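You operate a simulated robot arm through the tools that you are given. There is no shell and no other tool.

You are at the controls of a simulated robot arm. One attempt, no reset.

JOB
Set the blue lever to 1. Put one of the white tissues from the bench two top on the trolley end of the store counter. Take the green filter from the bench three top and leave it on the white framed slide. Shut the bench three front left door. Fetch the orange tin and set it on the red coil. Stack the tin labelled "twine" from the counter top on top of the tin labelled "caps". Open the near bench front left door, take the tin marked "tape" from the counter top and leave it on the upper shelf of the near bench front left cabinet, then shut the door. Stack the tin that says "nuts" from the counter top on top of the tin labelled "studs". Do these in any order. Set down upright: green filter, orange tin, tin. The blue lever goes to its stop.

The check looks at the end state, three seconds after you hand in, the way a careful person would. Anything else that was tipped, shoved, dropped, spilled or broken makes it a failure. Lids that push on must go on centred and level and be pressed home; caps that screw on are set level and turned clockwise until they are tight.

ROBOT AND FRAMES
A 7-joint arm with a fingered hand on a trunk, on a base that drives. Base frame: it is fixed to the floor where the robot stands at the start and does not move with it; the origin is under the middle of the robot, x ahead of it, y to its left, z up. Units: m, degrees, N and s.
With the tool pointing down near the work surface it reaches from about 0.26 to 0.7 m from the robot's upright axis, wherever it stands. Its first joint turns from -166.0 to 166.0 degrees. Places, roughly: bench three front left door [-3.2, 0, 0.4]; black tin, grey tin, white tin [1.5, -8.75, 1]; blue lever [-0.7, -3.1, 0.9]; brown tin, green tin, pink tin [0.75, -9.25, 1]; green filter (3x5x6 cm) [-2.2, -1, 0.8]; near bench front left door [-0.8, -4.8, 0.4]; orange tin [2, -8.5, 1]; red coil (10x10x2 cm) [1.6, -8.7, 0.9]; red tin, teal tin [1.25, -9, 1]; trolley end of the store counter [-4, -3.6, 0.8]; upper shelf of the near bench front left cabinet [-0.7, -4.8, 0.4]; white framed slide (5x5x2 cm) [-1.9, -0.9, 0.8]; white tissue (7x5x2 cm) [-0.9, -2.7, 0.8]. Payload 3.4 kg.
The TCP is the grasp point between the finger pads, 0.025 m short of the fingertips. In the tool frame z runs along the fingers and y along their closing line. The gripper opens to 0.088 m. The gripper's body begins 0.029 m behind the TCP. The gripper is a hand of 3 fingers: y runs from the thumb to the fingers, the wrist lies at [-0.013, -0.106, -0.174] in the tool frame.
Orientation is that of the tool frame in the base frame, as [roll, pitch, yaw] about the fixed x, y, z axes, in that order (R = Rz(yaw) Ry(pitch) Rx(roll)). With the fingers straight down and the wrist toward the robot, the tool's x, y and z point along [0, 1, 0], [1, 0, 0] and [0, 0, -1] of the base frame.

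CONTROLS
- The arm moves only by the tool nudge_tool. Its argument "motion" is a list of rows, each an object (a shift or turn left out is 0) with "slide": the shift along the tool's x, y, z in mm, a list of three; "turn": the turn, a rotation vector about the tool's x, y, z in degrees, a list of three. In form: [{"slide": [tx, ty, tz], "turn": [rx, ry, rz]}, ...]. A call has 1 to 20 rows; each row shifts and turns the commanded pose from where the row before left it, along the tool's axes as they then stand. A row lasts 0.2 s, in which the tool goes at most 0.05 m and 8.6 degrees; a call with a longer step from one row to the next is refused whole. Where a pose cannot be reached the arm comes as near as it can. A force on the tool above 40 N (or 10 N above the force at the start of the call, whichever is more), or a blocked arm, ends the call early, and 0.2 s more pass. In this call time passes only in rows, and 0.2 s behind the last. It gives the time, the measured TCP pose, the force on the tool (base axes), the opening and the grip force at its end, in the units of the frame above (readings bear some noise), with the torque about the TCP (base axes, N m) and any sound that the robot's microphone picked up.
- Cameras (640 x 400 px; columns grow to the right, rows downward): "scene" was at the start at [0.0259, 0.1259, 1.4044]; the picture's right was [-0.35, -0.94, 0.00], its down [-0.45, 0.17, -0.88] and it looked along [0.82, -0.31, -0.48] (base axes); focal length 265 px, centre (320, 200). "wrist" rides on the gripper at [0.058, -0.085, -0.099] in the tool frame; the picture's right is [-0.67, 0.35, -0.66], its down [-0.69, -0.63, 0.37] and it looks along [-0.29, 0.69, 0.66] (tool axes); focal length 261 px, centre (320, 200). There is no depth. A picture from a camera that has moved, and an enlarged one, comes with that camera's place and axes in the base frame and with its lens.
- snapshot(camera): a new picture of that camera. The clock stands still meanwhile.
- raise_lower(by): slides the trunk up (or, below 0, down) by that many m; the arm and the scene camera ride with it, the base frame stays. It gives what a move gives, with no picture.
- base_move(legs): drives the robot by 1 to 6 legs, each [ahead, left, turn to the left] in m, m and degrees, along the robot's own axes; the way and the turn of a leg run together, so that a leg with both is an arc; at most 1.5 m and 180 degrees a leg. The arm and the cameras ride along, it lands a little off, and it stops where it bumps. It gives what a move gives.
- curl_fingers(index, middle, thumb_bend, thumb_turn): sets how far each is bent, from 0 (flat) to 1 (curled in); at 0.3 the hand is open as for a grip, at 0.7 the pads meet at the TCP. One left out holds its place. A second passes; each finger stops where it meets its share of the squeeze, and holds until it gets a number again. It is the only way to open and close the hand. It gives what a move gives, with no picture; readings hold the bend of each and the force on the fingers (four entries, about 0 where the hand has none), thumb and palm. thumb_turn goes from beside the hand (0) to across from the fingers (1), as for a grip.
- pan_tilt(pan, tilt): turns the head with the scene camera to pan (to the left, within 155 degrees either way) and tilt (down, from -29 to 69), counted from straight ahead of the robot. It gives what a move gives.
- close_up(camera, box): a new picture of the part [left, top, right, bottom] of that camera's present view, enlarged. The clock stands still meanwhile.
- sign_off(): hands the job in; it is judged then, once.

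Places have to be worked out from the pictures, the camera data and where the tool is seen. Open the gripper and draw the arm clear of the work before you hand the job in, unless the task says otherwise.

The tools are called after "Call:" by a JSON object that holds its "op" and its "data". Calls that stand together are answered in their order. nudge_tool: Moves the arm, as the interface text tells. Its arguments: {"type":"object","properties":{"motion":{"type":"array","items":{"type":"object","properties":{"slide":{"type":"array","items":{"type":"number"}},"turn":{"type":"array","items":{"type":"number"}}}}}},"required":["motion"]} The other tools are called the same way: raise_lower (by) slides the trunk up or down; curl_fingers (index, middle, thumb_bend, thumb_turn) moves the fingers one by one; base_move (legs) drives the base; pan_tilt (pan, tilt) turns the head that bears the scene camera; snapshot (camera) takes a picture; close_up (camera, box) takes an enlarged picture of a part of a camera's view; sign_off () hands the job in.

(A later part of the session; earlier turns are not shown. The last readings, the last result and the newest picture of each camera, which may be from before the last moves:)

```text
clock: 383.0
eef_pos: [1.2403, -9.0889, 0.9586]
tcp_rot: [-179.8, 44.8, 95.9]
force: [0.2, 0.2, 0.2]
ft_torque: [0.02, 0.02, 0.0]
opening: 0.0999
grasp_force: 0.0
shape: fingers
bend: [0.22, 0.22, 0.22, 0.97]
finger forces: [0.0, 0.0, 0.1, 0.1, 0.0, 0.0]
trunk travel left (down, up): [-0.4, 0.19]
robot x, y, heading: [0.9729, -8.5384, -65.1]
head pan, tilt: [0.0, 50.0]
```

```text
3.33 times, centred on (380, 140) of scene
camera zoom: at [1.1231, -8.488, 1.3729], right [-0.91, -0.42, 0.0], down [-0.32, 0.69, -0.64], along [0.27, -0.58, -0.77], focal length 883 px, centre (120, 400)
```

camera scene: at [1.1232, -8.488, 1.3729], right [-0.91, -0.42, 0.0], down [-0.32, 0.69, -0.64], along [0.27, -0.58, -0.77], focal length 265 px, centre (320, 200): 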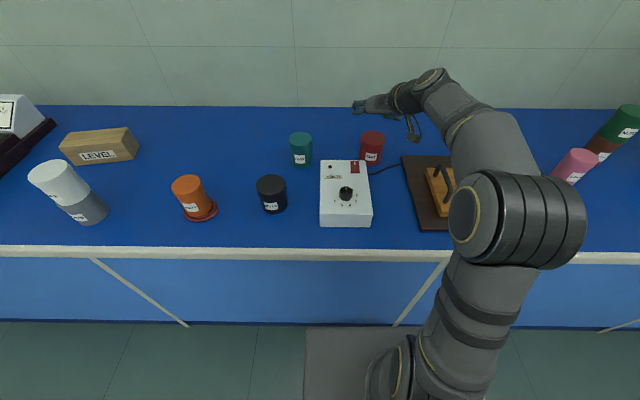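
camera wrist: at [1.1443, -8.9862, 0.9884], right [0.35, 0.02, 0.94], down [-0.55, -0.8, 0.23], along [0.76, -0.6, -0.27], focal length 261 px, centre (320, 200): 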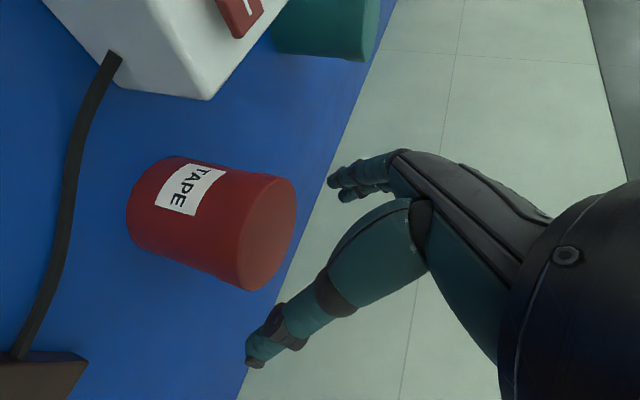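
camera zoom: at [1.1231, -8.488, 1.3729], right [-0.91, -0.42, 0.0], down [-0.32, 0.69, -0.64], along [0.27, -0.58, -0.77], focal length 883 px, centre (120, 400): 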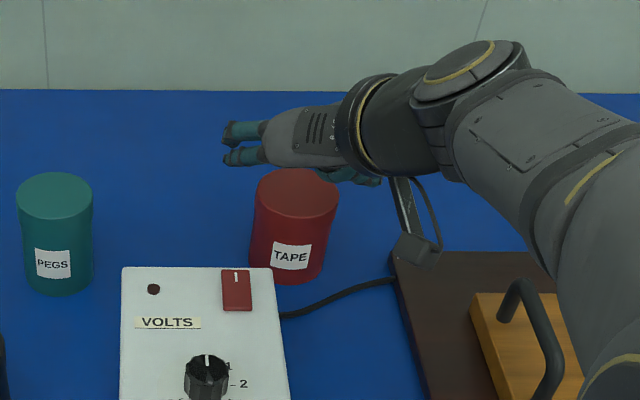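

Fingers straddle the tin correctly. Lower the rest in small steps.

Call:
{"op": "nudge_tool", "data": {"motion": [{"slide": [8.8, 0, 8.9]}, {"slide": [8.8, 0, 8.9]}]}}

Call:
{"op": "nudge_tool", "data": {"motion": [{"slide": [8.8, 0, 8.9]}]}}

Call:
{"op": "snapshot", "data": {"camera": "wrist"}}

Call:
{"op": "close_up", "data": {"camera": "scene", "box": [320, 80, 440, 200]}}

```text
clock: 383.6
eef_pos: [1.2404, -9.0868, 0.9326]
tcp_rot: [-179.6, 44.9, 95.9]
force: [-0.6, 0.1, -0.4]
ft_torque: [-0.01, 0.02, -0.01]
opening: 0.0996
grasp_force: 0.0
shape: fingers
bend: [0.22, 0.22, 0.22, 0.97]
finger forces: [0.1, 0.0, 0.0, 0.0, 0.0, 0.0]
trunk travel left (down, up): [-0.4, 0.19]
robot x, y, heading: [0.9712, -8.5364, -65.0]
head pan, tilt: [0.0, 50.0]
```

```text
clock: 384.0
eef_pos: [1.2414, -9.0886, 0.9217]
tcp_rot: [-179.7, 45.0, 95.9]
force: [0.3, 0.6, 0.1]
ft_torque: [-0.01, -0.02, 0.0]
opening: 0.0997
grasp_force: 0.0
shape: fingers
bend: [0.22, 0.22, 0.22, 0.97]
finger forces: [0.0, 0.1, 0.1, 0.0, 0.0, 0.0]
trunk travel left (down, up): [-0.4, 0.19]
robot x, y, heading: [0.9676, -8.5389, -65.4]
head pan, tilt: [0.0, 50.0]
```

```text
taken
camera wrist: at [1.1443, -8.9863, 0.9517], right [0.35, 0.02, 0.94], down [-0.55, -0.8, 0.23], along [0.76, -0.6, -0.27], focal length 261 px, centre (320, 200)
```

wrist: 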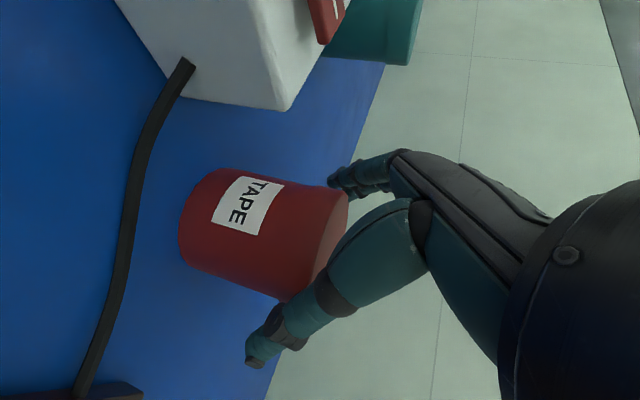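

```text
3.33 times, centred on (380, 140) of scene
camera zoom: at [1.1232, -8.4878, 1.3729], right [-0.91, -0.42, 0.0], down [-0.32, 0.69, -0.64], along [0.27, -0.58, -0.77], focal length 883 px, centre (120, 400)
```

zoom: 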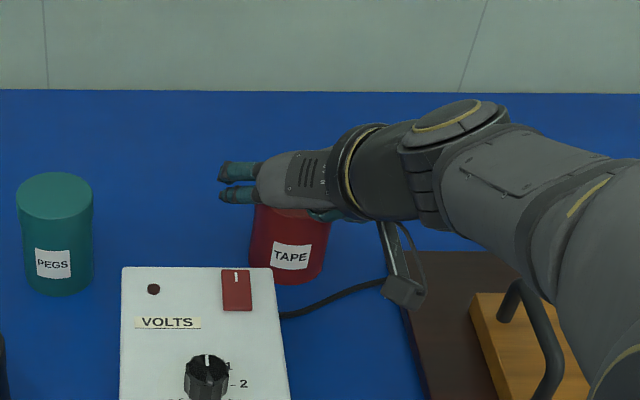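

Call:
{"op": "nudge_tool", "data": {"motion": [{"slide": [4, 0, 4]}]}}

Call:
{"op": "nudge_tool", "data": {"motion": [{"slide": [4, 0, 4]}]}}

Call:
{"op": "snapshot", "data": {"camera": "wrist"}}

```text
clock: 384.4
eef_pos: [1.2418, -9.0882, 0.9146]
tcp_rot: [-179.6, 45.0, 96.0]
force: [-0.5, -0.2, -0.3]
ft_torque: [0.03, -0.01, -0.02]
opening: 0.1
grasp_force: 0.0
shape: fingers
bend: [0.22, 0.22, 0.22, 0.97]
finger forces: [0.0, 0.0, 0.0, 0.1, 0.0, 0.0]
trunk travel left (down, up): [-0.4, 0.19]
robot x, y, heading: [0.972, -8.538, -65.1]
head pan, tilt: [0.0, 50.0]
```

```text
clock: 384.8
eef_pos: [1.2412, -9.0881, 0.9088]
tcp_rot: [-179.6, 44.9, 96.0]
force: [-0.4, -0.4, -0.6]
ft_torque: [0.0, -0.03, -0.05]
opening: 0.0999
grasp_force: 0.1
shape: fingers
bend: [0.22, 0.22, 0.22, 0.97]
finger forces: [0.0, 0.0, 0.1, 0.0, 0.1, 0.0]
trunk travel left (down, up): [-0.4, 0.19]
robot x, y, heading: [0.9731, -8.5421, -65.2]
head pan, tilt: [0.0, 50.0]
```

```text
taken
camera wrist: at [1.1441, -8.9864, 0.94], right [0.35, 0.02, 0.94], down [-0.55, -0.8, 0.23], along [0.76, -0.6, -0.27], focal length 261 px, centre (320, 200)
```

wrist: 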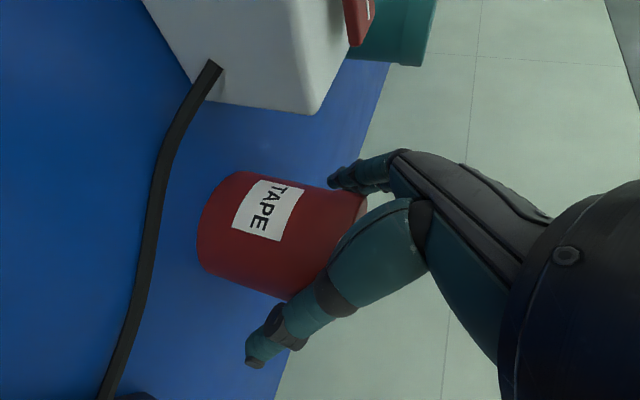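

Call:
{"op": "nudge_tool", "data": {"motion": [{"slide": [3.5, 0, 3.5]}]}}

Call:
{"op": "nudge_tool", "data": {"motion": [{"slide": [2, 0, 4]}]}}

Call:
{"op": "curl_fingers", "data": {"index": 0.36, "middle": 0.36, "thumb_bend": 0.36}}

Call:
{"op": "snapshot", "data": {"camera": "wrist"}}

```text
clock: 385.2
eef_pos: [1.241, -9.0881, 0.9053]
tcp_rot: [-179.7, 44.9, 95.9]
force: [-0.4, 0.5, 0.2]
ft_torque: [0.0, 0.04, -0.02]
opening: 0.0998
grasp_force: 0.0
shape: fingers
bend: [0.22, 0.22, 0.22, 0.97]
finger forces: [0.0, 0.0, 0.0, 0.0, 0.0, 0.0]
trunk travel left (down, up): [-0.4, 0.19]
robot x, y, heading: [0.9756, -8.5401, -65.1]
head pan, tilt: [0.0, 50.0]
```

```text
clock: 385.6
eef_pos: [1.2413, -9.0902, 0.8996]
tcp_rot: [-179.9, 44.9, 95.8]
force: [0.5, -0.9, -0.2]
ft_torque: [0.02, -0.03, 0.0]
opening: 0.0995
grasp_force: 0.1
shape: fingers
bend: [0.22, 0.22, 0.22, 0.97]
finger forces: [0.0, 0.1, 0.0, 0.0, 0.1, 0.1]
trunk travel left (down, up): [-0.4, 0.19]
robot x, y, heading: [0.9719, -8.5355, -65.0]
head pan, tilt: [0.0, 50.0]
```

```text
clock: 386.6
eef_pos: [1.2405, -9.0899, 0.901]
tcp_rot: [-179.7, 45.0, 95.9]
force: [0.6, 1.0, 0.5]
ft_torque: [-0.01, 0.0, 0.01]
opening: 0.074
grasp_force: 0.6
shape: fingers
bend: [0.35, 0.36, 0.35, 0.97]
finger forces: [0.5, 0.0, 0.0, 0.0, 0.6, 0.0]
trunk travel left (down, up): [-0.4, 0.19]
robot x, y, heading: [0.9714, -8.5386, -65.1]
head pan, tilt: [0.0, 50.0]
```

```text
taken
camera wrist: at [1.1444, -8.9878, 0.9312], right [0.35, 0.02, 0.94], down [-0.55, -0.8, 0.23], along [0.76, -0.6, -0.27], focal length 261 px, centre (320, 200)
```

wrist: 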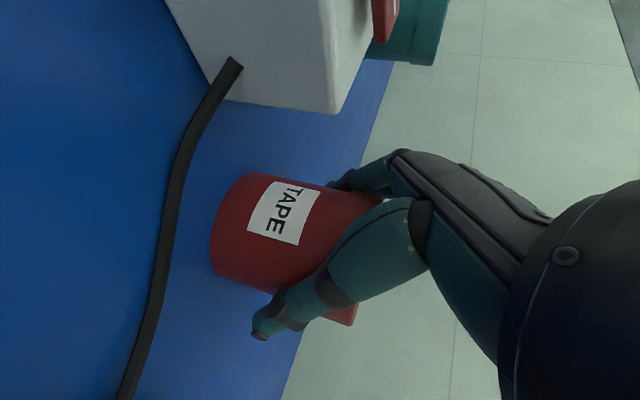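

Both sides touch evenly. I close firmly and lift slightly.

Call:
{"op": "curl_fingers", "data": {"index": 0.5, "middle": 0.5, "thumb_bend": 0.5}}

Call:
{"op": "snapshot", "data": {"camera": "wrist"}}

Call:
{"op": "close_up", "data": {"camera": "scene", "box": [320, 80, 440, 200]}}

```text
clock: 387.6
eef_pos: [1.24, -9.0893, 0.9003]
tcp_rot: [-179.6, 45.0, 96.0]
force: [0.1, 0.2, 2.2]
ft_torque: [0.01, -0.05, -0.01]
opening: 0.0652
grasp_force: 12.5
shape: fingers
bend: [0.39, 0.46, 0.42, 0.97]
finger forces: [9.5, 3.0, 0.0, 0.1, 12.8, 0.0]
trunk travel left (down, up): [-0.4, 0.19]
robot x, y, heading: [0.9726, -8.5378, -65.0]
head pan, tilt: [0.0, 50.0]
```

```text
taken
camera wrist: at [1.1444, -8.9876, 0.9313], right [0.35, 0.02, 0.94], down [-0.55, -0.8, 0.23], along [0.76, -0.6, -0.27], focal length 261 px, centre (320, 200)
```

wrist: 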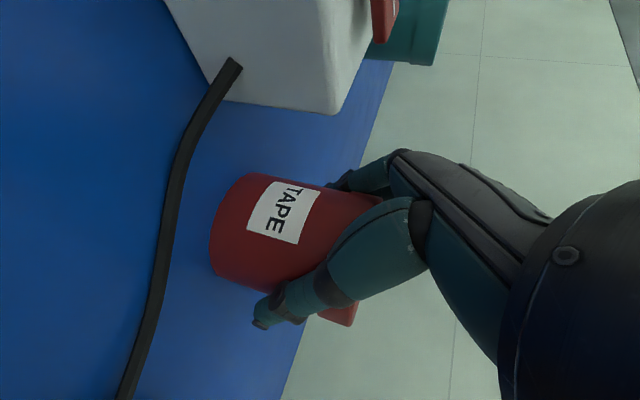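

```text
3.33 times, centred on (380, 140) of scene
camera zoom: at [1.1231, -8.4877, 1.3729], right [-0.91, -0.42, 0.0], down [-0.32, 0.69, -0.64], along [0.27, -0.58, -0.77], focal length 883 px, centre (120, 400)
```

zoom: 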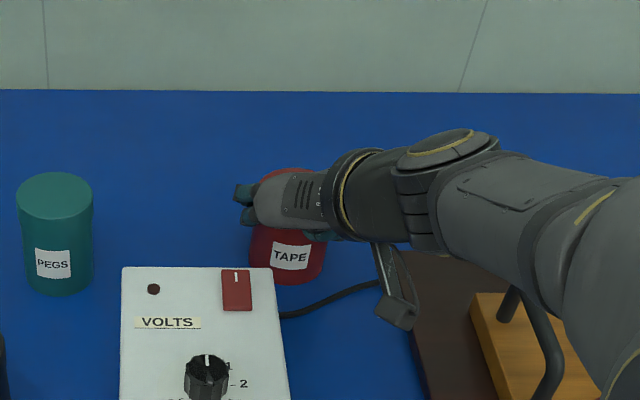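

Call:
{"op": "curl_fingers", "data": {"index": 0.56, "middle": 0.54, "thumb_bend": 0.54}}

Call:
{"op": "nudge_tool", "data": {"motion": [{"slide": [-4, 0, -4]}, {"slide": [-8, 0, -8]}, {"slide": [-12, 0, -12]}]}}

Call:
{"op": "snapshot", "data": {"camera": "wrist"}}

Call:
{"op": "close_up", "data": {"camera": "scene", "box": [320, 80, 440, 200]}}

```text
clock: 388.6
eef_pos: [1.2413, -9.0889, 0.9002]
tcp_rot: [-179.7, 45.0, 96.0]
force: [1.8, 0.4, 3.3]
ft_torque: [-0.02, -0.18, 0.05]
opening: 0.0634
grasp_force: 18.1
shape: fingers
bend: [0.4, 0.48, 0.44, 0.96]
finger forces: [13.4, 5.0, 0.0, 0.0, 17.8, 0.1]
trunk travel left (down, up): [-0.4, 0.19]
robot x, y, heading: [0.9734, -8.5366, -65.0]
head pan, tilt: [0.0, 50.0]
```

```text
clock: 389.4
eef_pos: [1.2416, -9.0899, 0.9352]
tcp_rot: [-179.8, 44.9, 95.8]
force: [-1.3, 0.2, -1.2]
ft_torque: [0.0, -0.03, 0.0]
opening: 0.0632
grasp_force: 17.9
shape: fingers
bend: [0.4, 0.49, 0.44, 0.96]
finger forces: [12.9, 4.7, 0.0, 0.0, 18.2, 0.1]
trunk travel left (down, up): [-0.4, 0.19]
robot x, y, heading: [0.9727, -8.539, -65.0]
head pan, tilt: [0.0, 50.0]
```

```text
taken
camera wrist: at [1.1444, -8.988, 0.9648], right [0.35, 0.02, 0.94], down [-0.55, -0.8, 0.23], along [0.76, -0.6, -0.27], focal length 261 px, centre (320, 200)
```

wrist: 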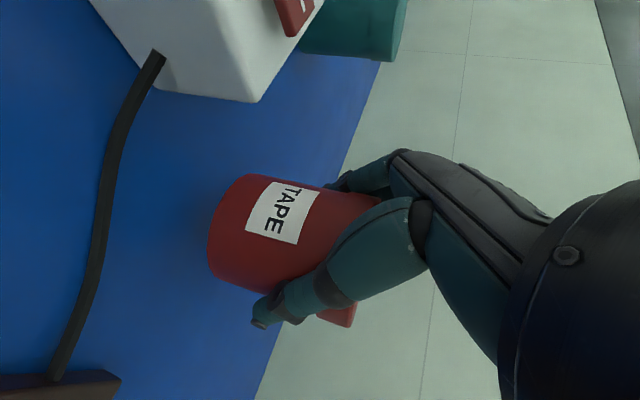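

```text
3.33 times, centred on (380, 140) of scene
camera zoom: at [1.1232, -8.4881, 1.3728], right [-0.91, -0.42, 0.0], down [-0.32, 0.69, -0.64], along [0.27, -0.58, -0.77], focal length 883 px, centre (120, 400)
```

zoom: 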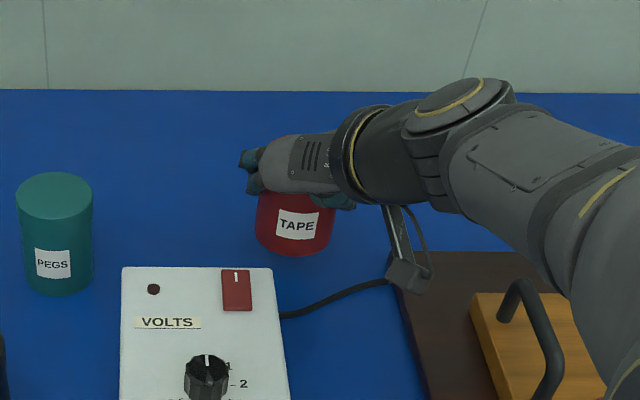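

The tin is lifted cleanly and upright. I raise it, back out of the corridor, and turn left to prepare for the approach to the near bench.

Call:
{"op": "nudge_tool", "data": {"motion": [{"slide": [-26.5, 0, -26.5]}, {"slide": [-26.5, 0, -26.5]}, {"slide": [-26.5, 0, -26.5]}, {"slide": [-26.5, 0, -26.5]}]}}

Call:
{"op": "base_move", "data": {"legs": [[-1.0, 0, 0], [-0.9, 0, 0], [0, 0, 78.4]]}}

Call:
{"op": "snapshot", "data": {"camera": "wrist"}}

Call:
{"op": "pan_tilt", "data": {"pan": 90, "tilt": 25}}

Call:
{"op": "snapshot", "data": {"camera": "scene"}}

```text
clock: 390.4
eef_pos: [1.2417, -9.0889, 1.0857]
tcp_rot: [-179.6, 44.9, 96.0]
force: [0.3, 0.5, -1.0]
ft_torque: [0.01, 0.01, 0.01]
opening: 0.0629
grasp_force: 17.7
shape: fingers
bend: [0.4, 0.49, 0.44, 0.96]
finger forces: [12.7, 4.7, 0.0, 0.0, 18.1, 0.0]
trunk travel left (down, up): [-0.4, 0.19]
robot x, y, heading: [0.9739, -8.5405, -65.2]
head pan, tilt: [0.0, 50.0]
```

```text
clock: 403.3
eef_pos: [0.7719, -6.659, 1.0849]
tcp_rot: [-179.7, 45.0, 174.4]
force: [0.2, -0.3, -1.6]
ft_torque: [-0.03, 0.02, -0.02]
opening: 0.0626
grasp_force: 17.3
shape: fingers
bend: [0.41, 0.49, 0.44, 0.96]
finger forces: [12.5, 4.8, 0.1, 0.0, 17.5, 0.0]
trunk travel left (down, up): [-0.4, 0.19]
robot x, y, heading: [0.1827, -6.8136, 13.5]
head pan, tilt: [0.0, 50.0]
```

```text
taken
camera wrist: at [0.6519, -6.7328, 1.1156], right [0.05, 0.35, 0.94], down [0.68, -0.7, 0.23], along [0.74, 0.62, -0.27], focal length 261 px, centre (320, 200)
```

wrist: 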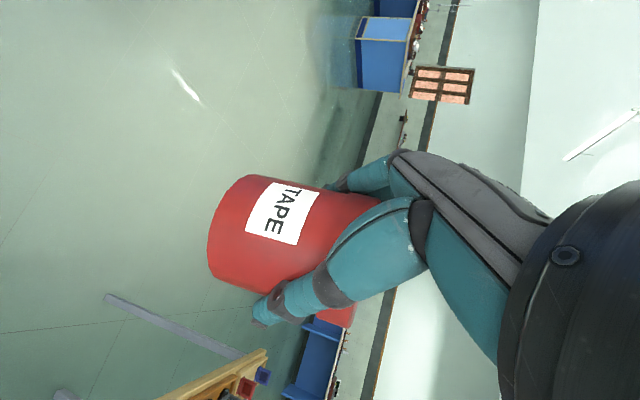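

```text
clock: 405.0
eef_pos: [0.7728, -6.6591, 1.085]
tcp_rot: [-179.7, 44.9, 174.4]
force: [0.3, 0.2, -1.7]
ft_torque: [0.01, -0.02, 0.02]
opening: 0.0623
grasp_force: 17.2
shape: fingers
bend: [0.41, 0.49, 0.44, 0.96]
finger forces: [12.5, 4.7, 0.0, 0.0, 17.5, 0.0]
trunk travel left (down, up): [-0.4, 0.19]
robot x, y, heading: [0.1813, -6.8143, 13.7]
head pan, tilt: [90.0, 25.0]
```

```text
taken
camera scene: at [0.0632, -6.5838, 1.4104], right [0.97, 0.23, 0.0], down [0.1, -0.41, -0.91], along [-0.21, 0.88, -0.42], focal length 265 px, centre (320, 200)
```

scene: 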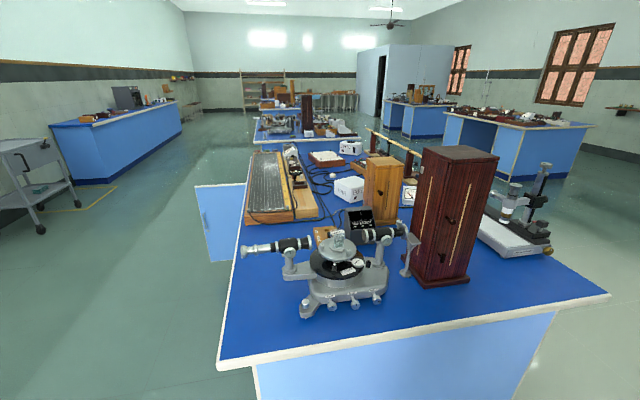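

The route is clear: I go west past the small bench corner, then north along the aisle to stand in front of the open cabinet.

Call:
{"op": "base_move", "data": {"legs": [[-1.175, -0.244, 0], [-0.24, 1.15, 0], [-0.24, 1.1, 0]]}}

Call:
{"op": "pan_tilt", "data": {"pan": 5, "tilt": 35}}

Call:
{"op": "snapshot", "data": {"camera": "scene"}}

```text
clock: 422.0
eef_pos: [-1.2706, -5.094, 1.0849]
tcp_rot: [-179.7, 44.9, 173.2]
force: [-0.9, 0.8, -1.4]
ft_torque: [-0.03, 0.0, -0.01]
opening: 0.0629
grasp_force: 17.4
shape: fingers
bend: [0.41, 0.49, 0.44, 0.96]
finger forces: [12.6, 4.8, 0.0, 0.0, 17.5, 0.1]
trunk travel left (down, up): [-0.4, 0.19]
robot x, y, heading: [-1.8676, -5.2338, 12.1]
head pan, tilt: [90.0, 25.0]
```

```text
clock: 423.6
eef_pos: [-1.2699, -5.0922, 1.085]
tcp_rot: [-179.7, 44.9, 173.2]
force: [0.1, 0.9, -0.8]
ft_torque: [0.01, -0.03, 0.03]
opening: 0.0626
grasp_force: 17.3
shape: fingers
bend: [0.41, 0.49, 0.44, 0.96]
finger forces: [12.5, 4.8, 0.0, 0.0, 17.4, 0.0]
trunk travel left (down, up): [-0.4, 0.19]
robot x, y, heading: [-1.8658, -5.2333, 12.1]
head pan, tilt: [5.0, 35.0]
```

```text
taken
camera scene: at [-1.8739, -5.0669, 1.3946], right [0.3, -0.95, 0.0], down [-0.55, -0.17, -0.82], along [0.78, 0.24, -0.57], focal length 265 px, centre (320, 200)
```

scene: 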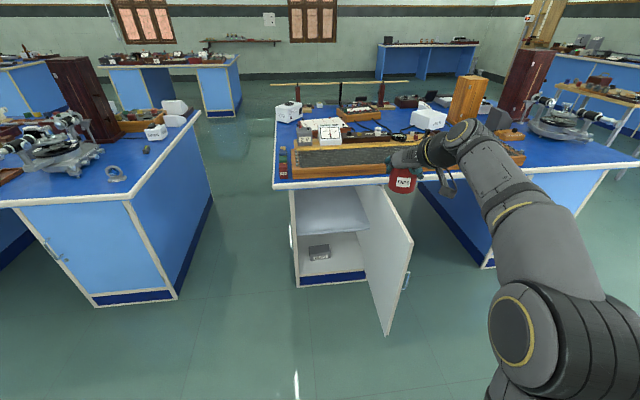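

Call:
{"op": "close_up", "data": {"camera": "scene", "box": [270, 170, 430, 340]}}

```text
2.35 times, centred on (350, 255) of scene
camera zoom: at [-1.8739, -5.0669, 1.3946], right [0.3, -0.95, 0.0], down [-0.55, -0.17, -0.82], along [0.78, 0.24, -0.57], focal length 623 px, centre (249, 71)
```

zoom: 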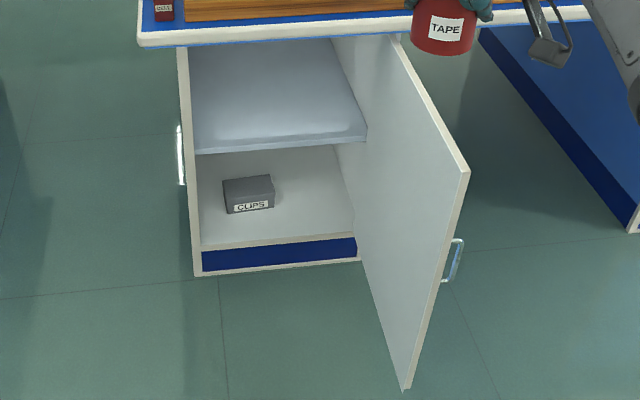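

The upper shelf is visible; I need its height accurately. I move left in line with the cabinet, lower the trunk, and look again from lower down.

Call:
{"op": "base_move", "data": {"legs": [[0.1, 0.225, 0]]}}

Call:
{"op": "raise_lower", "data": {"by": -0.4}}

Call:
{"op": "pan_tilt", "data": {"pan": 5, "tilt": 25}}

Call:
{"op": "snapshot", "data": {"camera": "scene"}}

Call:
{"op": "close_up", "data": {"camera": "scene", "box": [260, 130, 420, 300]}}

```text
clock: 425.4
eef_pos: [-1.2207, -4.8512, 1.0844]
tcp_rot: [-179.8, 44.9, 173.2]
force: [-0.5, -0.1, -1.9]
ft_torque: [-0.02, 0.0, 0.0]
opening: 0.0626
grasp_force: 17.2
shape: fingers
bend: [0.41, 0.49, 0.44, 0.96]
finger forces: [12.6, 4.8, 0.1, 0.0, 17.4, 0.1]
trunk travel left (down, up): [-0.4, 0.19]
robot x, y, heading: [-1.8178, -4.9945, 12.2]
head pan, tilt: [5.0, 35.0]
```

```text
clock: 429.2
eef_pos: [-1.2194, -4.852, 0.684]
tcp_rot: [-179.8, 45.0, 173.2]
force: [0.4, -0.2, -1.3]
ft_torque: [-0.01, 0.0, 0.02]
opening: 0.0626
grasp_force: 17.5
shape: fingers
bend: [0.41, 0.49, 0.44, 0.96]
finger forces: [12.6, 4.7, 0.0, 0.0, 17.2, 0.0]
trunk travel left (down, up): [0.0, 0.59]
robot x, y, heading: [-1.8163, -4.992, 12.4]
head pan, tilt: [5.0, 35.0]
```

```text
clock: 429.9
eef_pos: [-1.2198, -4.8524, 0.6855]
tcp_rot: [-179.8, 44.9, 173.2]
force: [0.4, 0.0, -1.6]
ft_torque: [-0.01, 0.01, 0.0]
opening: 0.0628
grasp_force: 16.9
shape: fingers
bend: [0.41, 0.49, 0.44, 0.96]
finger forces: [12.6, 4.7, 0.0, 0.0, 17.2, 0.0]
trunk travel left (down, up): [0.0, 0.59]
robot x, y, heading: [-1.8215, -4.9929, 12.2]
head pan, tilt: [5.0, 25.0]
```

```text
taken
camera scene: at [-1.8196, -4.8251, 1.0103], right [0.3, -0.96, 0.0], down [-0.4, -0.13, -0.91], along [0.87, 0.27, -0.42], focal length 265 px, centre (320, 200)
```

scene: 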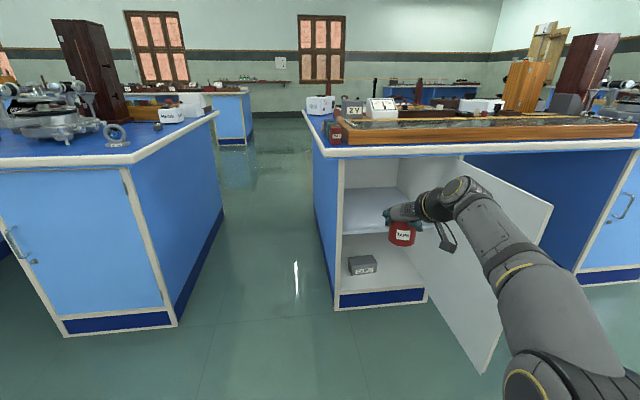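

```text
2.35 times, centred on (340, 215) of scene
camera zoom: at [-1.8196, -4.8251, 1.0103], right [0.3, -0.96, 0.0], down [-0.4, -0.13, -0.91], along [0.87, 0.27, -0.42], focal length 623 px, centre (273, 165)
```

zoom: 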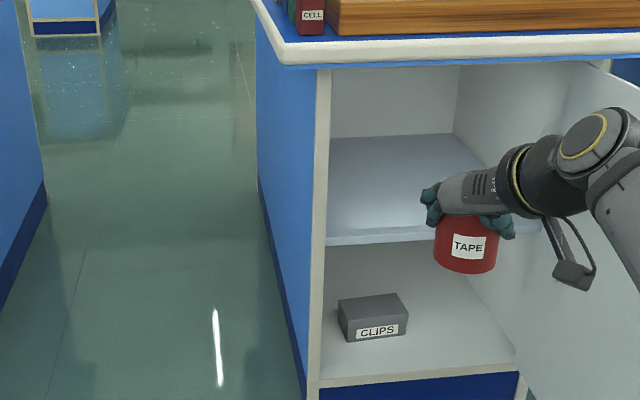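

Shelf top is about 0.43 and everything lines up straight ahead. I lower the hand to z≈0.52 (tin bottom ≈0.467) while still outside.

Call:
{"op": "nudge_tool", "data": {"motion": [{"slide": [29, 0, 29]}, {"slide": [29, 0, 29]}, {"slide": [29, 0, 29]}, {"slide": [29, 0, 29]}]}}

Call:
{"op": "base_move", "data": {"legs": [[0.2, 0, 0]]}}

Call:
{"op": "snapshot", "data": {"camera": "scene"}}

Call:
{"op": "snapshot", "data": {"camera": "wrist"}}

```text
clock: 430.9
eef_pos: [-1.2204, -4.8508, 0.5212]
tcp_rot: [-179.7, 45.0, 173.3]
force: [-0.1, -0.5, -0.9]
ft_torque: [0.03, 0.02, -0.02]
opening: 0.0626
grasp_force: 16.7
shape: fingers
bend: [0.41, 0.49, 0.44, 0.96]
finger forces: [12.5, 4.7, 0.1, 0.0, 17.2, 0.0]
trunk travel left (down, up): [0.0, 0.59]
robot x, y, heading: [-1.8186, -4.9935, 11.9]
head pan, tilt: [5.0, 25.0]
```

```text
clock: 432.5
eef_pos: [-1.0229, -4.8077, 0.5213]
tcp_rot: [-179.7, 44.9, 173.4]
force: [-0.3, 0.1, -0.8]
ft_torque: [-0.04, 0.05, -0.02]
opening: 0.0626
grasp_force: 17.3
shape: fingers
bend: [0.41, 0.49, 0.44, 0.96]
finger forces: [12.4, 4.7, 0.0, 0.0, 17.2, 0.1]
trunk travel left (down, up): [0.0, 0.59]
robot x, y, heading: [-1.6226, -4.952, 12.1]
head pan, tilt: [5.0, 25.0]
```

```text
taken
camera scene: at [-1.6226, -4.7821, 1.0104], right [0.3, -0.95, 0.0], down [-0.4, -0.13, -0.91], along [0.86, 0.27, -0.42], focal length 265 px, centre (320, 200)
```

scene: 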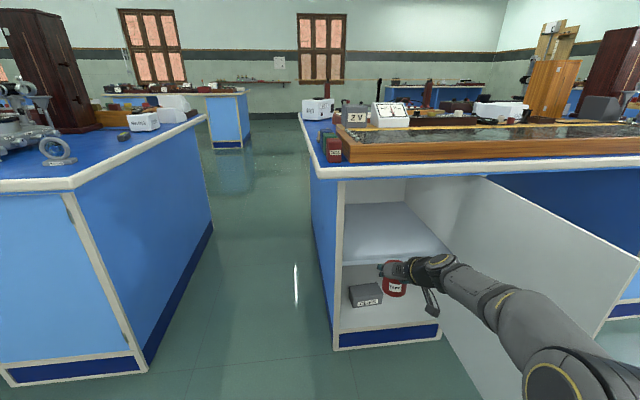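

```text
taken
camera wrist: at [-1.1444, -4.8794, 0.5511], right [0.05, 0.35, 0.94], down [0.66, -0.71, 0.23], along [0.75, 0.61, -0.27], focal length 261 px, centre (320, 200)
```

wrist: 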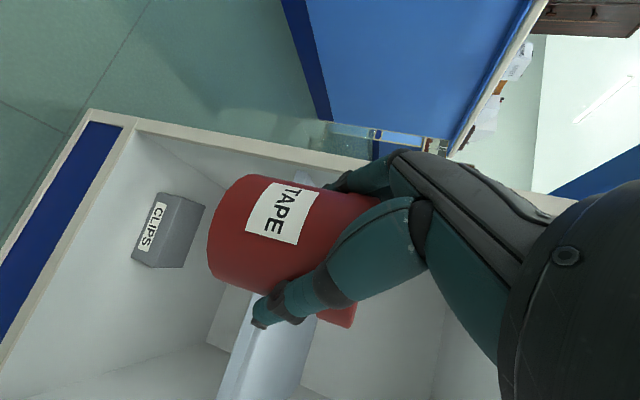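

Call:
{"op": "close_up", "data": {"camera": "wrist", "box": [80, 100, 400, 400]}}

Call:
{"op": "close_up", "data": {"camera": "scene", "box": [320, 170, 460, 360]}}

```text
1.33 times, centred on (240, 250) of wrist
camera zoom: at [-1.1444, -4.8794, 0.5511], right [0.05, 0.35, 0.94], down [0.66, -0.71, 0.23], along [0.75, 0.61, -0.27], focal length 348 px, centre (427, 133)
```

zoom: 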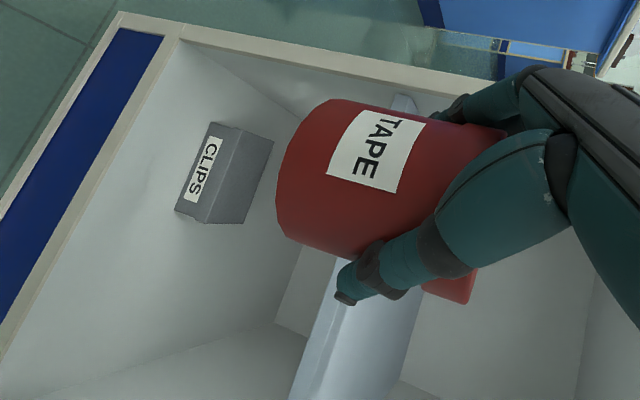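

```text
2.11 times, centred on (390, 265) of scene
camera zoom: at [-1.6226, -4.7821, 1.0104], right [0.3, -0.95, 0.0], down [-0.4, -0.13, -0.91], along [0.86, 0.27, -0.42], focal length 558 px, centre (173, 63)
```

zoom: 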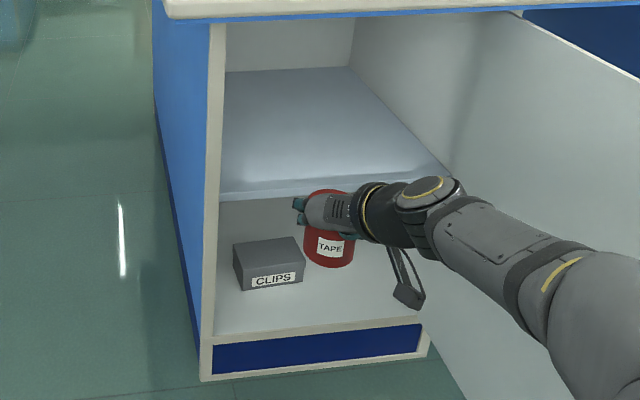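

All views agree: shelf front edge is set back ~4 cm, shelf top ≈0.415. I drive 20 cm further in with the tin bottom ~5 cm above the shelf, watching.

Call:
{"op": "base_move", "data": {"legs": [[0.2, 0, 0]]}}

Call:
{"op": "snapshot", "data": {"camera": "scene"}}

Call:
{"op": "snapshot", "data": {"camera": "wrist"}}

```text
clock: 434.1
eef_pos: [-0.8241, -4.7655, 0.5217]
tcp_rot: [-179.8, 44.7, 173.3]
force: [0.8, 0.2, -1.4]
ft_torque: [0.03, 0.0, 0.01]
opening: 0.0626
grasp_force: 17.1
shape: fingers
bend: [0.41, 0.49, 0.44, 0.96]
finger forces: [12.3, 4.8, 0.0, 0.0, 17.1, 0.1]
trunk travel left (down, up): [0.0, 0.59]
robot x, y, heading: [-1.4222, -4.9097, 12.4]
head pan, tilt: [5.0, 25.0]
```

```text
taken
camera scene: at [-1.4245, -4.7389, 1.0104], right [0.3, -0.95, 0.0], down [-0.4, -0.13, -0.91], along [0.87, 0.27, -0.42], focal length 265 px, centre (320, 200)
```

scene: 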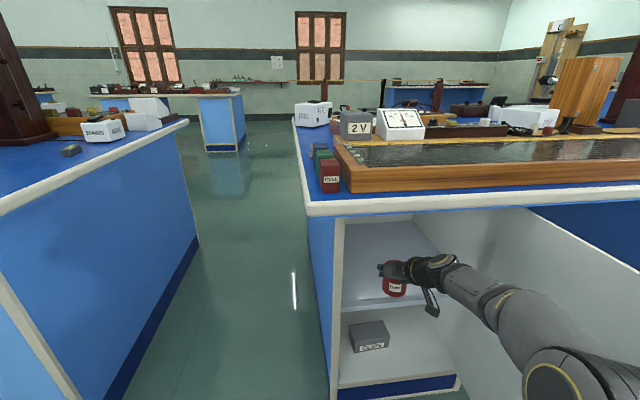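

```text
taken
camera wrist: at [-0.9464, -4.8369, 0.5511], right [0.05, 0.35, 0.94], down [0.66, -0.71, 0.23], along [0.75, 0.61, -0.27], focal length 261 px, centre (320, 200)
```

wrist: 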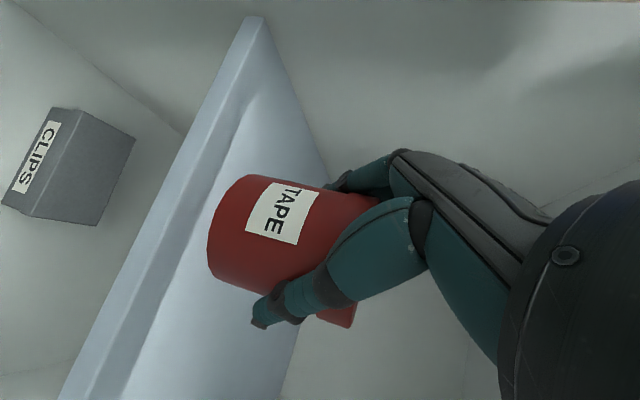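

The tin is over the shelf edge. I extend the arm another 10 cm inward along my heading.

Call:
{"op": "nudge_tool", "data": {"motion": [{"slide": [-16.7, 8.2, 16.7]}, {"slide": [-16.7, 8.2, 16.7]}, {"slide": [-16.7, 8.2, 16.7]}, {"slide": [-16.7, 8.2, 16.7]}]}}

Call:
{"op": "snapshot", "data": {"camera": "scene"}}

Call:
{"op": "snapshot", "data": {"camera": "wrist"}}

```text
clock: 435.1
eef_pos: [-0.7273, -4.7446, 0.5209]
tcp_rot: [-179.8, 44.9, 173.1]
force: [-0.6, -0.5, -0.5]
ft_torque: [-0.02, 0.02, -0.01]
opening: 0.0624
grasp_force: 16.8
shape: fingers
bend: [0.41, 0.49, 0.44, 0.96]
finger forces: [12.4, 4.7, 0.0, 0.1, 17.0, 0.0]
trunk travel left (down, up): [0.0, 0.59]
robot x, y, heading: [-1.4235, -4.9089, 12.2]
head pan, tilt: [5.0, 25.0]
```

```text
taken
camera scene: at [-1.4246, -4.7389, 1.0104], right [0.3, -0.95, 0.0], down [-0.4, -0.13, -0.91], along [0.87, 0.27, -0.42], focal length 265 px, centre (320, 200)
```

scene: 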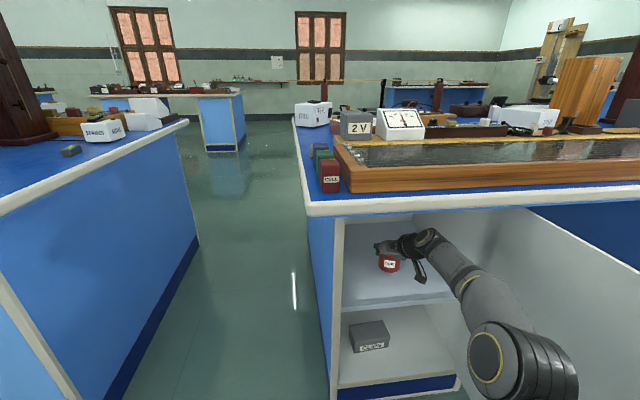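

```text
taken
camera wrist: at [-0.8491, -4.8161, 0.5509], right [0.05, 0.35, 0.94], down [0.66, -0.71, 0.23], along [0.75, 0.61, -0.27], focal length 261 px, centre (320, 200)
```

wrist: 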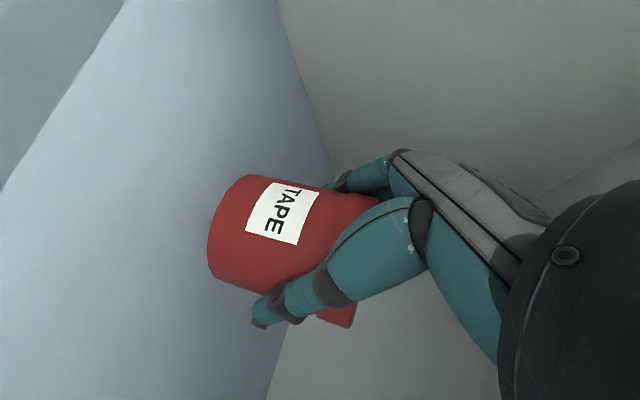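

The tin is well inside over the shelf. I lower it, the last part in small steps.

Call:
{"op": "nudge_tool", "data": {"motion": [{"slide": [11, 0, 11]}, {"slide": [11, 0, 11]}, {"slide": [6, 0, 6]}]}}

Call:
{"op": "nudge_tool", "data": {"motion": [{"slide": [2.1, 0, 2.1]}]}}

Call:
{"op": "nudge_tool", "data": {"motion": [{"slide": [2.1, 0, 2.1]}]}}

Call:
{"op": "close_up", "data": {"camera": "scene", "box": [330, 210, 470, 320]}}

```text
clock: 435.9
eef_pos: [-0.7267, -4.7445, 0.4813]
tcp_rot: [-179.7, 44.9, 173.4]
force: [-0.7, 0.5, -0.8]
ft_torque: [-0.03, 0.0, 0.0]
opening: 0.0624
grasp_force: 16.9
shape: fingers
bend: [0.41, 0.49, 0.44, 0.96]
finger forces: [12.4, 4.7, 0.0, 0.0, 17.0, 0.0]
trunk travel left (down, up): [0.0, 0.59]
robot x, y, heading: [-1.4203, -4.9104, 12.1]
head pan, tilt: [5.0, 25.0]
```

```text
clock: 436.3
eef_pos: [-0.7271, -4.7441, 0.4782]
tcp_rot: [-179.7, 44.9, 173.4]
force: [0.5, 1.2, -1.7]
ft_torque: [0.01, 0.0, 0.0]
opening: 0.0623
grasp_force: 16.9
shape: fingers
bend: [0.41, 0.49, 0.44, 0.96]
finger forces: [12.4, 4.8, 0.0, 0.0, 17.0, 0.0]
trunk travel left (down, up): [0.0, 0.59]
robot x, y, heading: [-1.4215, -4.907, 12.3]
head pan, tilt: [5.0, 25.0]
```

```text
clock: 436.7
eef_pos: [-0.7267, -4.7433, 0.4768]
tcp_rot: [-179.8, 45.1, 173.2]
force: [-1.0, -0.9, 3.1]
ft_torque: [0.09, -0.05, 0.01]
opening: 0.0624
grasp_force: 17.4
shape: fingers
bend: [0.41, 0.49, 0.44, 0.96]
finger forces: [12.2, 4.7, 0.0, 0.0, 18.0, 0.0]
trunk travel left (down, up): [0.0, 0.59]
robot x, y, heading: [-1.4198, -4.9099, 12.2]
head pan, tilt: [5.0, 25.0]
```

```text
3.64 times, centred on (400, 265) of scene
camera zoom: at [-1.4249, -4.7391, 1.0105], right [0.3, -0.95, 0.0], down [-0.4, -0.13, -0.91], along [0.87, 0.27, -0.42], focal length 963 px, centre (29, -36)
```

zoom: 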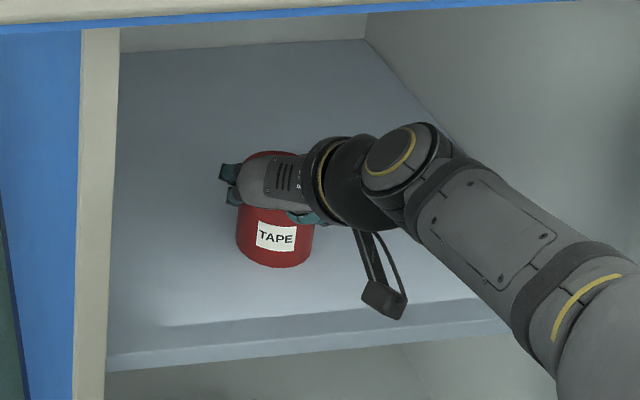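

Contact with the shelf. One more 2 mm to seat it, then release gently.

Call:
{"op": "nudge_tool", "data": {"motion": [{"slide": [1.5, 0, 1.5]}]}}

Call:
{"op": "curl_fingers", "data": {"index": 0.36, "middle": 0.38, "thumb_bend": 0.38}}

Call:
{"op": "curl_fingers", "data": {"index": 0.24, "middle": 0.24, "thumb_bend": 0.24}}

Call:
{"op": "close_up", "data": {"camera": "scene", "box": [330, 210, 470, 320]}}

Call:
{"op": "snapshot", "data": {"camera": "wrist"}}

```text
clock: 437.1
eef_pos: [-0.7267, -4.7446, 0.4748]
tcp_rot: [-179.9, 45.0, 173.2]
force: [-1.2, 0.0, 12.0]
ft_torque: [0.2, -0.1, 0.0]
opening: 0.0627
grasp_force: 18.2
shape: fingers
bend: [0.41, 0.49, 0.44, 0.97]
finger forces: [12.5, 5.0, 0.1, 0.0, 18.2, 0.0]
trunk travel left (down, up): [0.0, 0.59]
robot x, y, heading: [-1.4223, -4.9065, 12.2]
head pan, tilt: [5.0, 25.0]
```

```text
clock: 438.1
eef_pos: [-0.7271, -4.7448, 0.4732]
tcp_rot: [-179.8, 44.9, 173.2]
force: [-0.7, 0.3, 0.2]
ft_torque: [-0.02, 0.01, 0.0]
opening: 0.0711
grasp_force: 1.0
shape: fingers
bend: [0.36, 0.38, 0.37, 0.97]
finger forces: [0.5, 0.1, 0.1, 0.0, 0.5, 0.0]
trunk travel left (down, up): [0.0, 0.59]
robot x, y, heading: [-1.4222, -4.9073, 12.1]
head pan, tilt: [5.0, 25.0]
```

```text
clock: 439.1
eef_pos: [-0.7274, -4.7452, 0.472]
tcp_rot: [-179.8, 44.9, 173.3]
force: [0.4, -0.1, -0.3]
ft_torque: [0.02, 0.01, 0.01]
opening: 0.096
grasp_force: 0.1
shape: fingers
bend: [0.24, 0.24, 0.24, 0.97]
finger forces: [0.0, 0.0, 0.0, 0.0, 0.1, 0.1]
trunk travel left (down, up): [0.0, 0.59]
robot x, y, heading: [-1.4227, -4.9045, 12.5]
head pan, tilt: [5.0, 25.0]
```

```text
3.64 times, centred on (400, 265) of scene
camera zoom: at [-1.4246, -4.7389, 1.0104], right [0.3, -0.95, 0.0], down [-0.4, -0.13, -0.91], along [0.87, 0.27, -0.42], focal length 963 px, centre (29, -36)
```

zoom: 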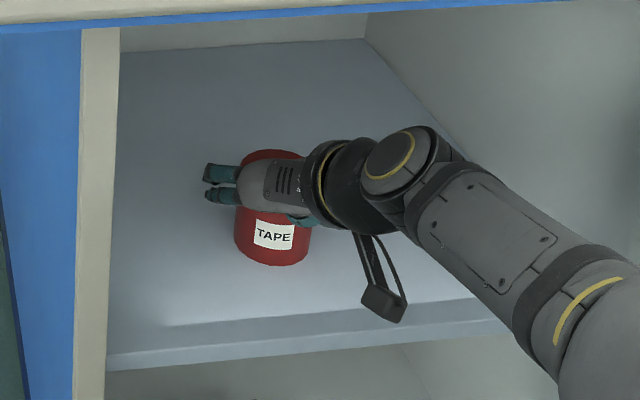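

```text
taken
camera wrist: at [-0.8487, -4.816, 0.5031], right [0.05, 0.35, 0.94], down [0.66, -0.71, 0.23], along [0.75, 0.61, -0.27], focal length 261 px, centre (320, 200)
```

wrist: 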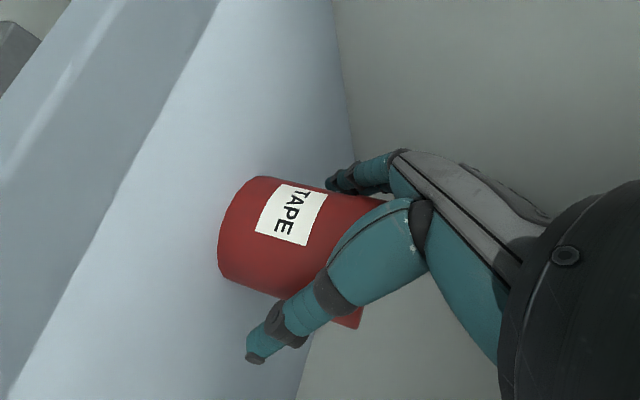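

Released. I withdraw along the tool axis first (back and up), then straight back along the tool's forward line so the fingers clear the tin.

Call:
{"op": "nudge_tool", "data": {"motion": [{"slide": [0, 0, -10]}, {"slide": [0, 0, -15]}, {"slide": [0, 0, -15]}, {"slide": [14.1, 0, -14.1]}, {"slide": [14.1, 0, -14.1]}, {"slide": [14.1, 0, -14.1]}, {"slide": [14.1, 0, -14.1]}, {"slide": [14.1, 0, -14.1]}]}}

Call:
{"op": "snapshot", "data": {"camera": "wrist"}}

Call:
{"op": "close_up", "data": {"camera": "scene", "box": [330, 210, 470, 320]}}

```text
clock: 440.9
eef_pos: [-0.8534, -4.7302, 0.5016]
tcp_rot: [-179.7, 44.9, 173.3]
force: [0.4, -0.4, 0.1]
ft_torque: [-0.01, 0.0, -0.02]
opening: 0.0958
grasp_force: 0.0
shape: fingers
bend: [0.24, 0.24, 0.24, 0.97]
finger forces: [0.1, 0.1, 0.1, 0.1, 0.0, 0.0]
trunk travel left (down, up): [0.0, 0.59]
robot x, y, heading: [-1.4234, -4.9076, 12.4]
head pan, tilt: [5.0, 25.0]
```

```text
taken
camera wrist: at [-0.9759, -4.8005, 0.5318], right [0.05, 0.35, 0.94], down [0.66, -0.71, 0.23], along [0.75, 0.61, -0.27], focal length 261 px, centre (320, 200)
```

wrist: 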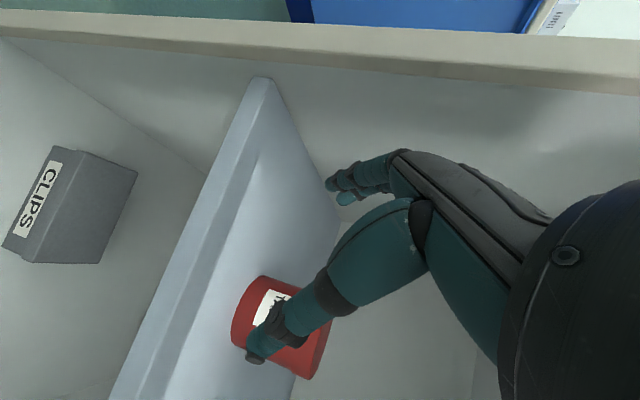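

```text
3.64 times, centred on (400, 265) of scene
camera zoom: at [-1.4245, -4.7389, 1.0104], right [0.3, -0.95, 0.0], down [-0.4, -0.13, -0.91], along [0.87, 0.27, -0.42], focal length 963 px, centre (29, -36)
```

zoom: 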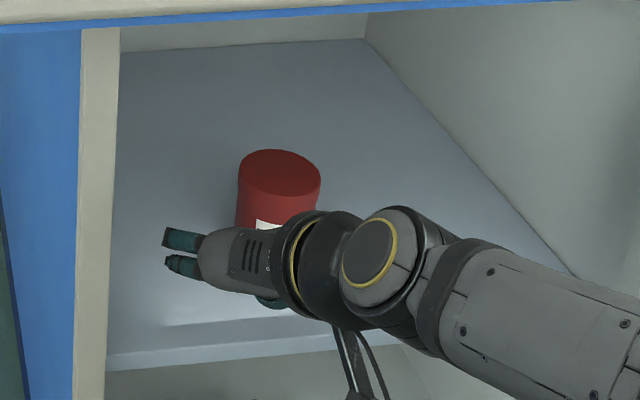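

TAPE stands upright on the upper shelf. Now I back well away, turn square to the bench, close the fingers, and go around to the right side of the open door to push it shut.

Call:
{"op": "base_move", "data": {"legs": [[-0.65, 0, 0], [0, 0, 13], [0, -0.7, 0]]}}

Call:
{"op": "curl_fingers", "data": {"index": 0.7, "middle": 0.7, "thumb_bend": 0.7}}

Call:
{"op": "pan_tilt", "data": {"pan": 5, "tilt": 30}}

Call:
{"op": "snapshot", "data": {"camera": "scene"}}

```text
clock: 448.8
eef_pos: [-1.2517, -5.3755, 0.5013]
tcp_rot: [-179.8, 44.9, -173.7]
force: [-0.2, 0.1, 0.0]
ft_torque: [0.0, -0.01, -0.04]
opening: 0.096
grasp_force: 0.1
shape: fingers
bend: [0.24, 0.24, 0.24, 0.97]
finger forces: [0.0, 0.0, 0.0, 0.0, 0.0, 0.1]
trunk travel left (down, up): [0.0, 0.59]
robot x, y, heading: [-1.7616, -5.6738, 25.3]
head pan, tilt: [5.0, 25.0]
```

```text
clock: 449.8
eef_pos: [-1.2515, -5.3757, 0.5009]
tcp_rot: [-179.7, 44.9, -173.6]
force: [0.9, -0.3, 0.4]
ft_torque: [-0.01, 0.04, -0.03]
opening: 0.0001
grasp_force: 0.0
shape: fingers
bend: [0.7, 0.7, 0.7, 0.97]
finger forces: [0.1, 0.1, 0.1, 0.0, 0.1, 0.1]
trunk travel left (down, up): [0.0, 0.59]
robot x, y, heading: [-1.7629, -5.6763, 25.1]
head pan, tilt: [5.0, 25.0]
```

```text
clock: 450.5
eef_pos: [-1.2506, -5.3749, 0.5025]
tcp_rot: [-179.7, 44.9, -173.6]
force: [-0.5, -0.7, -0.1]
ft_torque: [0.0, 0.02, 0.02]
opening: 0.0002
grasp_force: 0.0
shape: fingers
bend: [0.7, 0.7, 0.7, 0.97]
finger forces: [0.1, 0.1, 0.1, 0.0, 0.0, 0.0]
trunk travel left (down, up): [0.0, 0.59]
robot x, y, heading: [-1.7626, -5.677, 25.0]
head pan, tilt: [5.0, 30.0]
```

```text
taken
camera scene: at [-1.8063, -5.5141, 1.0024], right [0.5, -0.86, 0.0], down [-0.43, -0.25, -0.87], along [0.75, 0.44, -0.5], focal length 265 px, centre (320, 200)
```

scene: 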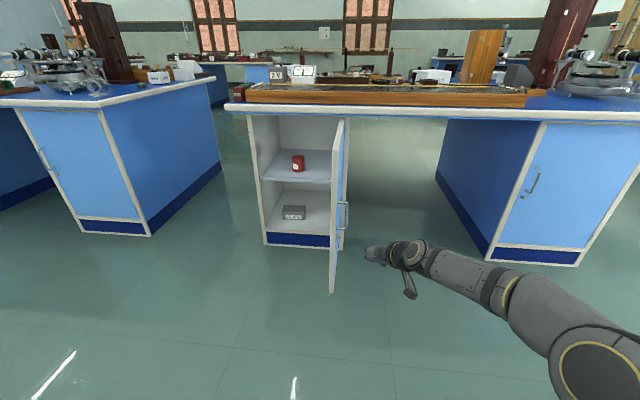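

The hand is right of the door (lateral ≈10 cm clear). I drive forward 0.37 m so the hand is alongside the door's outer face, inside of the handle radius.

Call:
{"op": "base_move", "data": {"legs": [[0.37, 0, 0]]}}

Call:
{"op": "snapshot", "data": {"camera": "scene"}}

Call:
{"op": "snapshot", "data": {"camera": "wrist"}}

```text
clock: 452.9
eef_pos: [-0.9159, -5.2145, 0.5014]
tcp_rot: [-179.8, 44.9, -173.7]
force: [-0.9, 0.1, -0.2]
ft_torque: [-0.02, 0.01, -0.02]
opening: 0.0
grasp_force: 0.0
shape: fingers
bend: [0.7, 0.7, 0.7, 0.97]
finger forces: [0.0, 0.1, 0.1, 0.0, 0.1, 0.1]
trunk travel left (down, up): [0.0, 0.59]
robot x, y, heading: [-1.4289, -5.518, 25.4]
head pan, tilt: [5.0, 30.0]
```

```text
taken
camera scene: at [-1.4708, -5.3551, 1.0024], right [0.51, -0.86, 0.0], down [-0.43, -0.25, -0.87], along [0.75, 0.44, -0.5], focal length 265 px, centre (320, 200)
```

scene: 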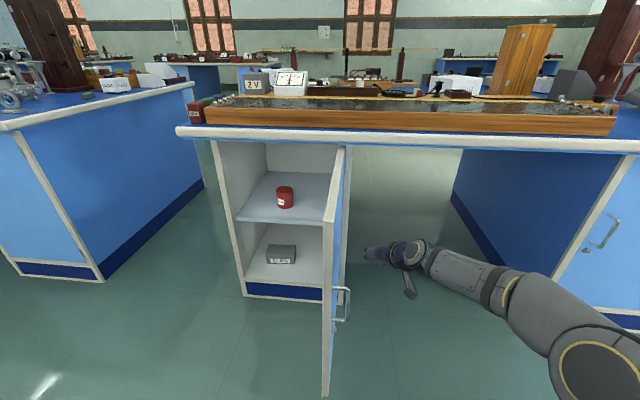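

```text
taken
camera wrist: at [-1.0184, -5.3117, 0.5319], right [-0.03, 0.35, 0.94], down [0.81, -0.54, 0.23], along [0.59, 0.76, -0.27], focal length 261 px, centre (320, 200)
```

wrist: 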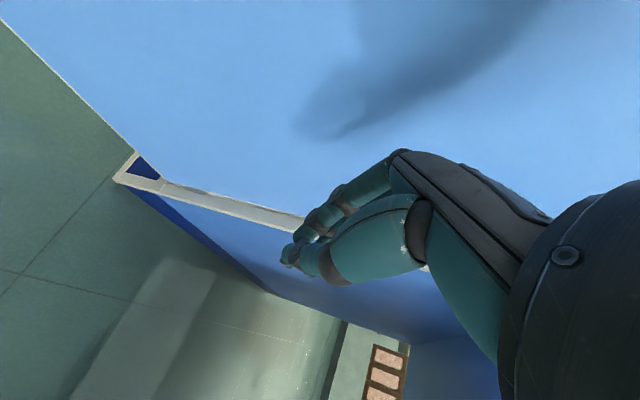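

Hand is beside the door's outer face. I sweep left with the base in small arcs to swing the door shut.

Call:
{"op": "base_move", "data": {"legs": [[0.0, 0.13, 0]]}}

Call:
{"op": "snapshot", "data": {"camera": "scene"}}

```text
clock: 454.1
eef_pos: [-0.9712, -5.0977, 0.5012]
tcp_rot: [-179.7, 44.9, -173.6]
force: [0.6, 0.5, -0.5]
ft_torque: [0.02, 0.0, 0.03]
opening: 0.0
grasp_force: 0.0
shape: fingers
bend: [0.7, 0.7, 0.7, 0.97]
finger forces: [0.0, 0.1, 0.0, 0.0, 0.0, 0.0]
trunk travel left (down, up): [0.0, 0.59]
robot x, y, heading: [-1.4885, -5.4001, 25.6]
head pan, tilt: [5.0, 30.0]
```

```text
taken
camera scene: at [-1.5267, -5.2373, 1.0024], right [0.51, -0.86, 0.0], down [-0.43, -0.25, -0.87], along [0.75, 0.44, -0.5], focal length 265 px, centre (320, 200)
```

scene: 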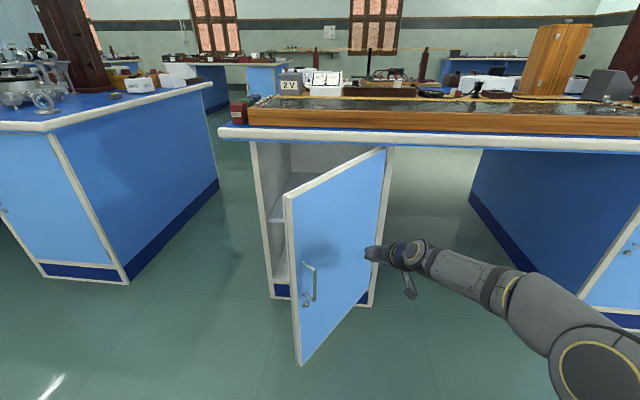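

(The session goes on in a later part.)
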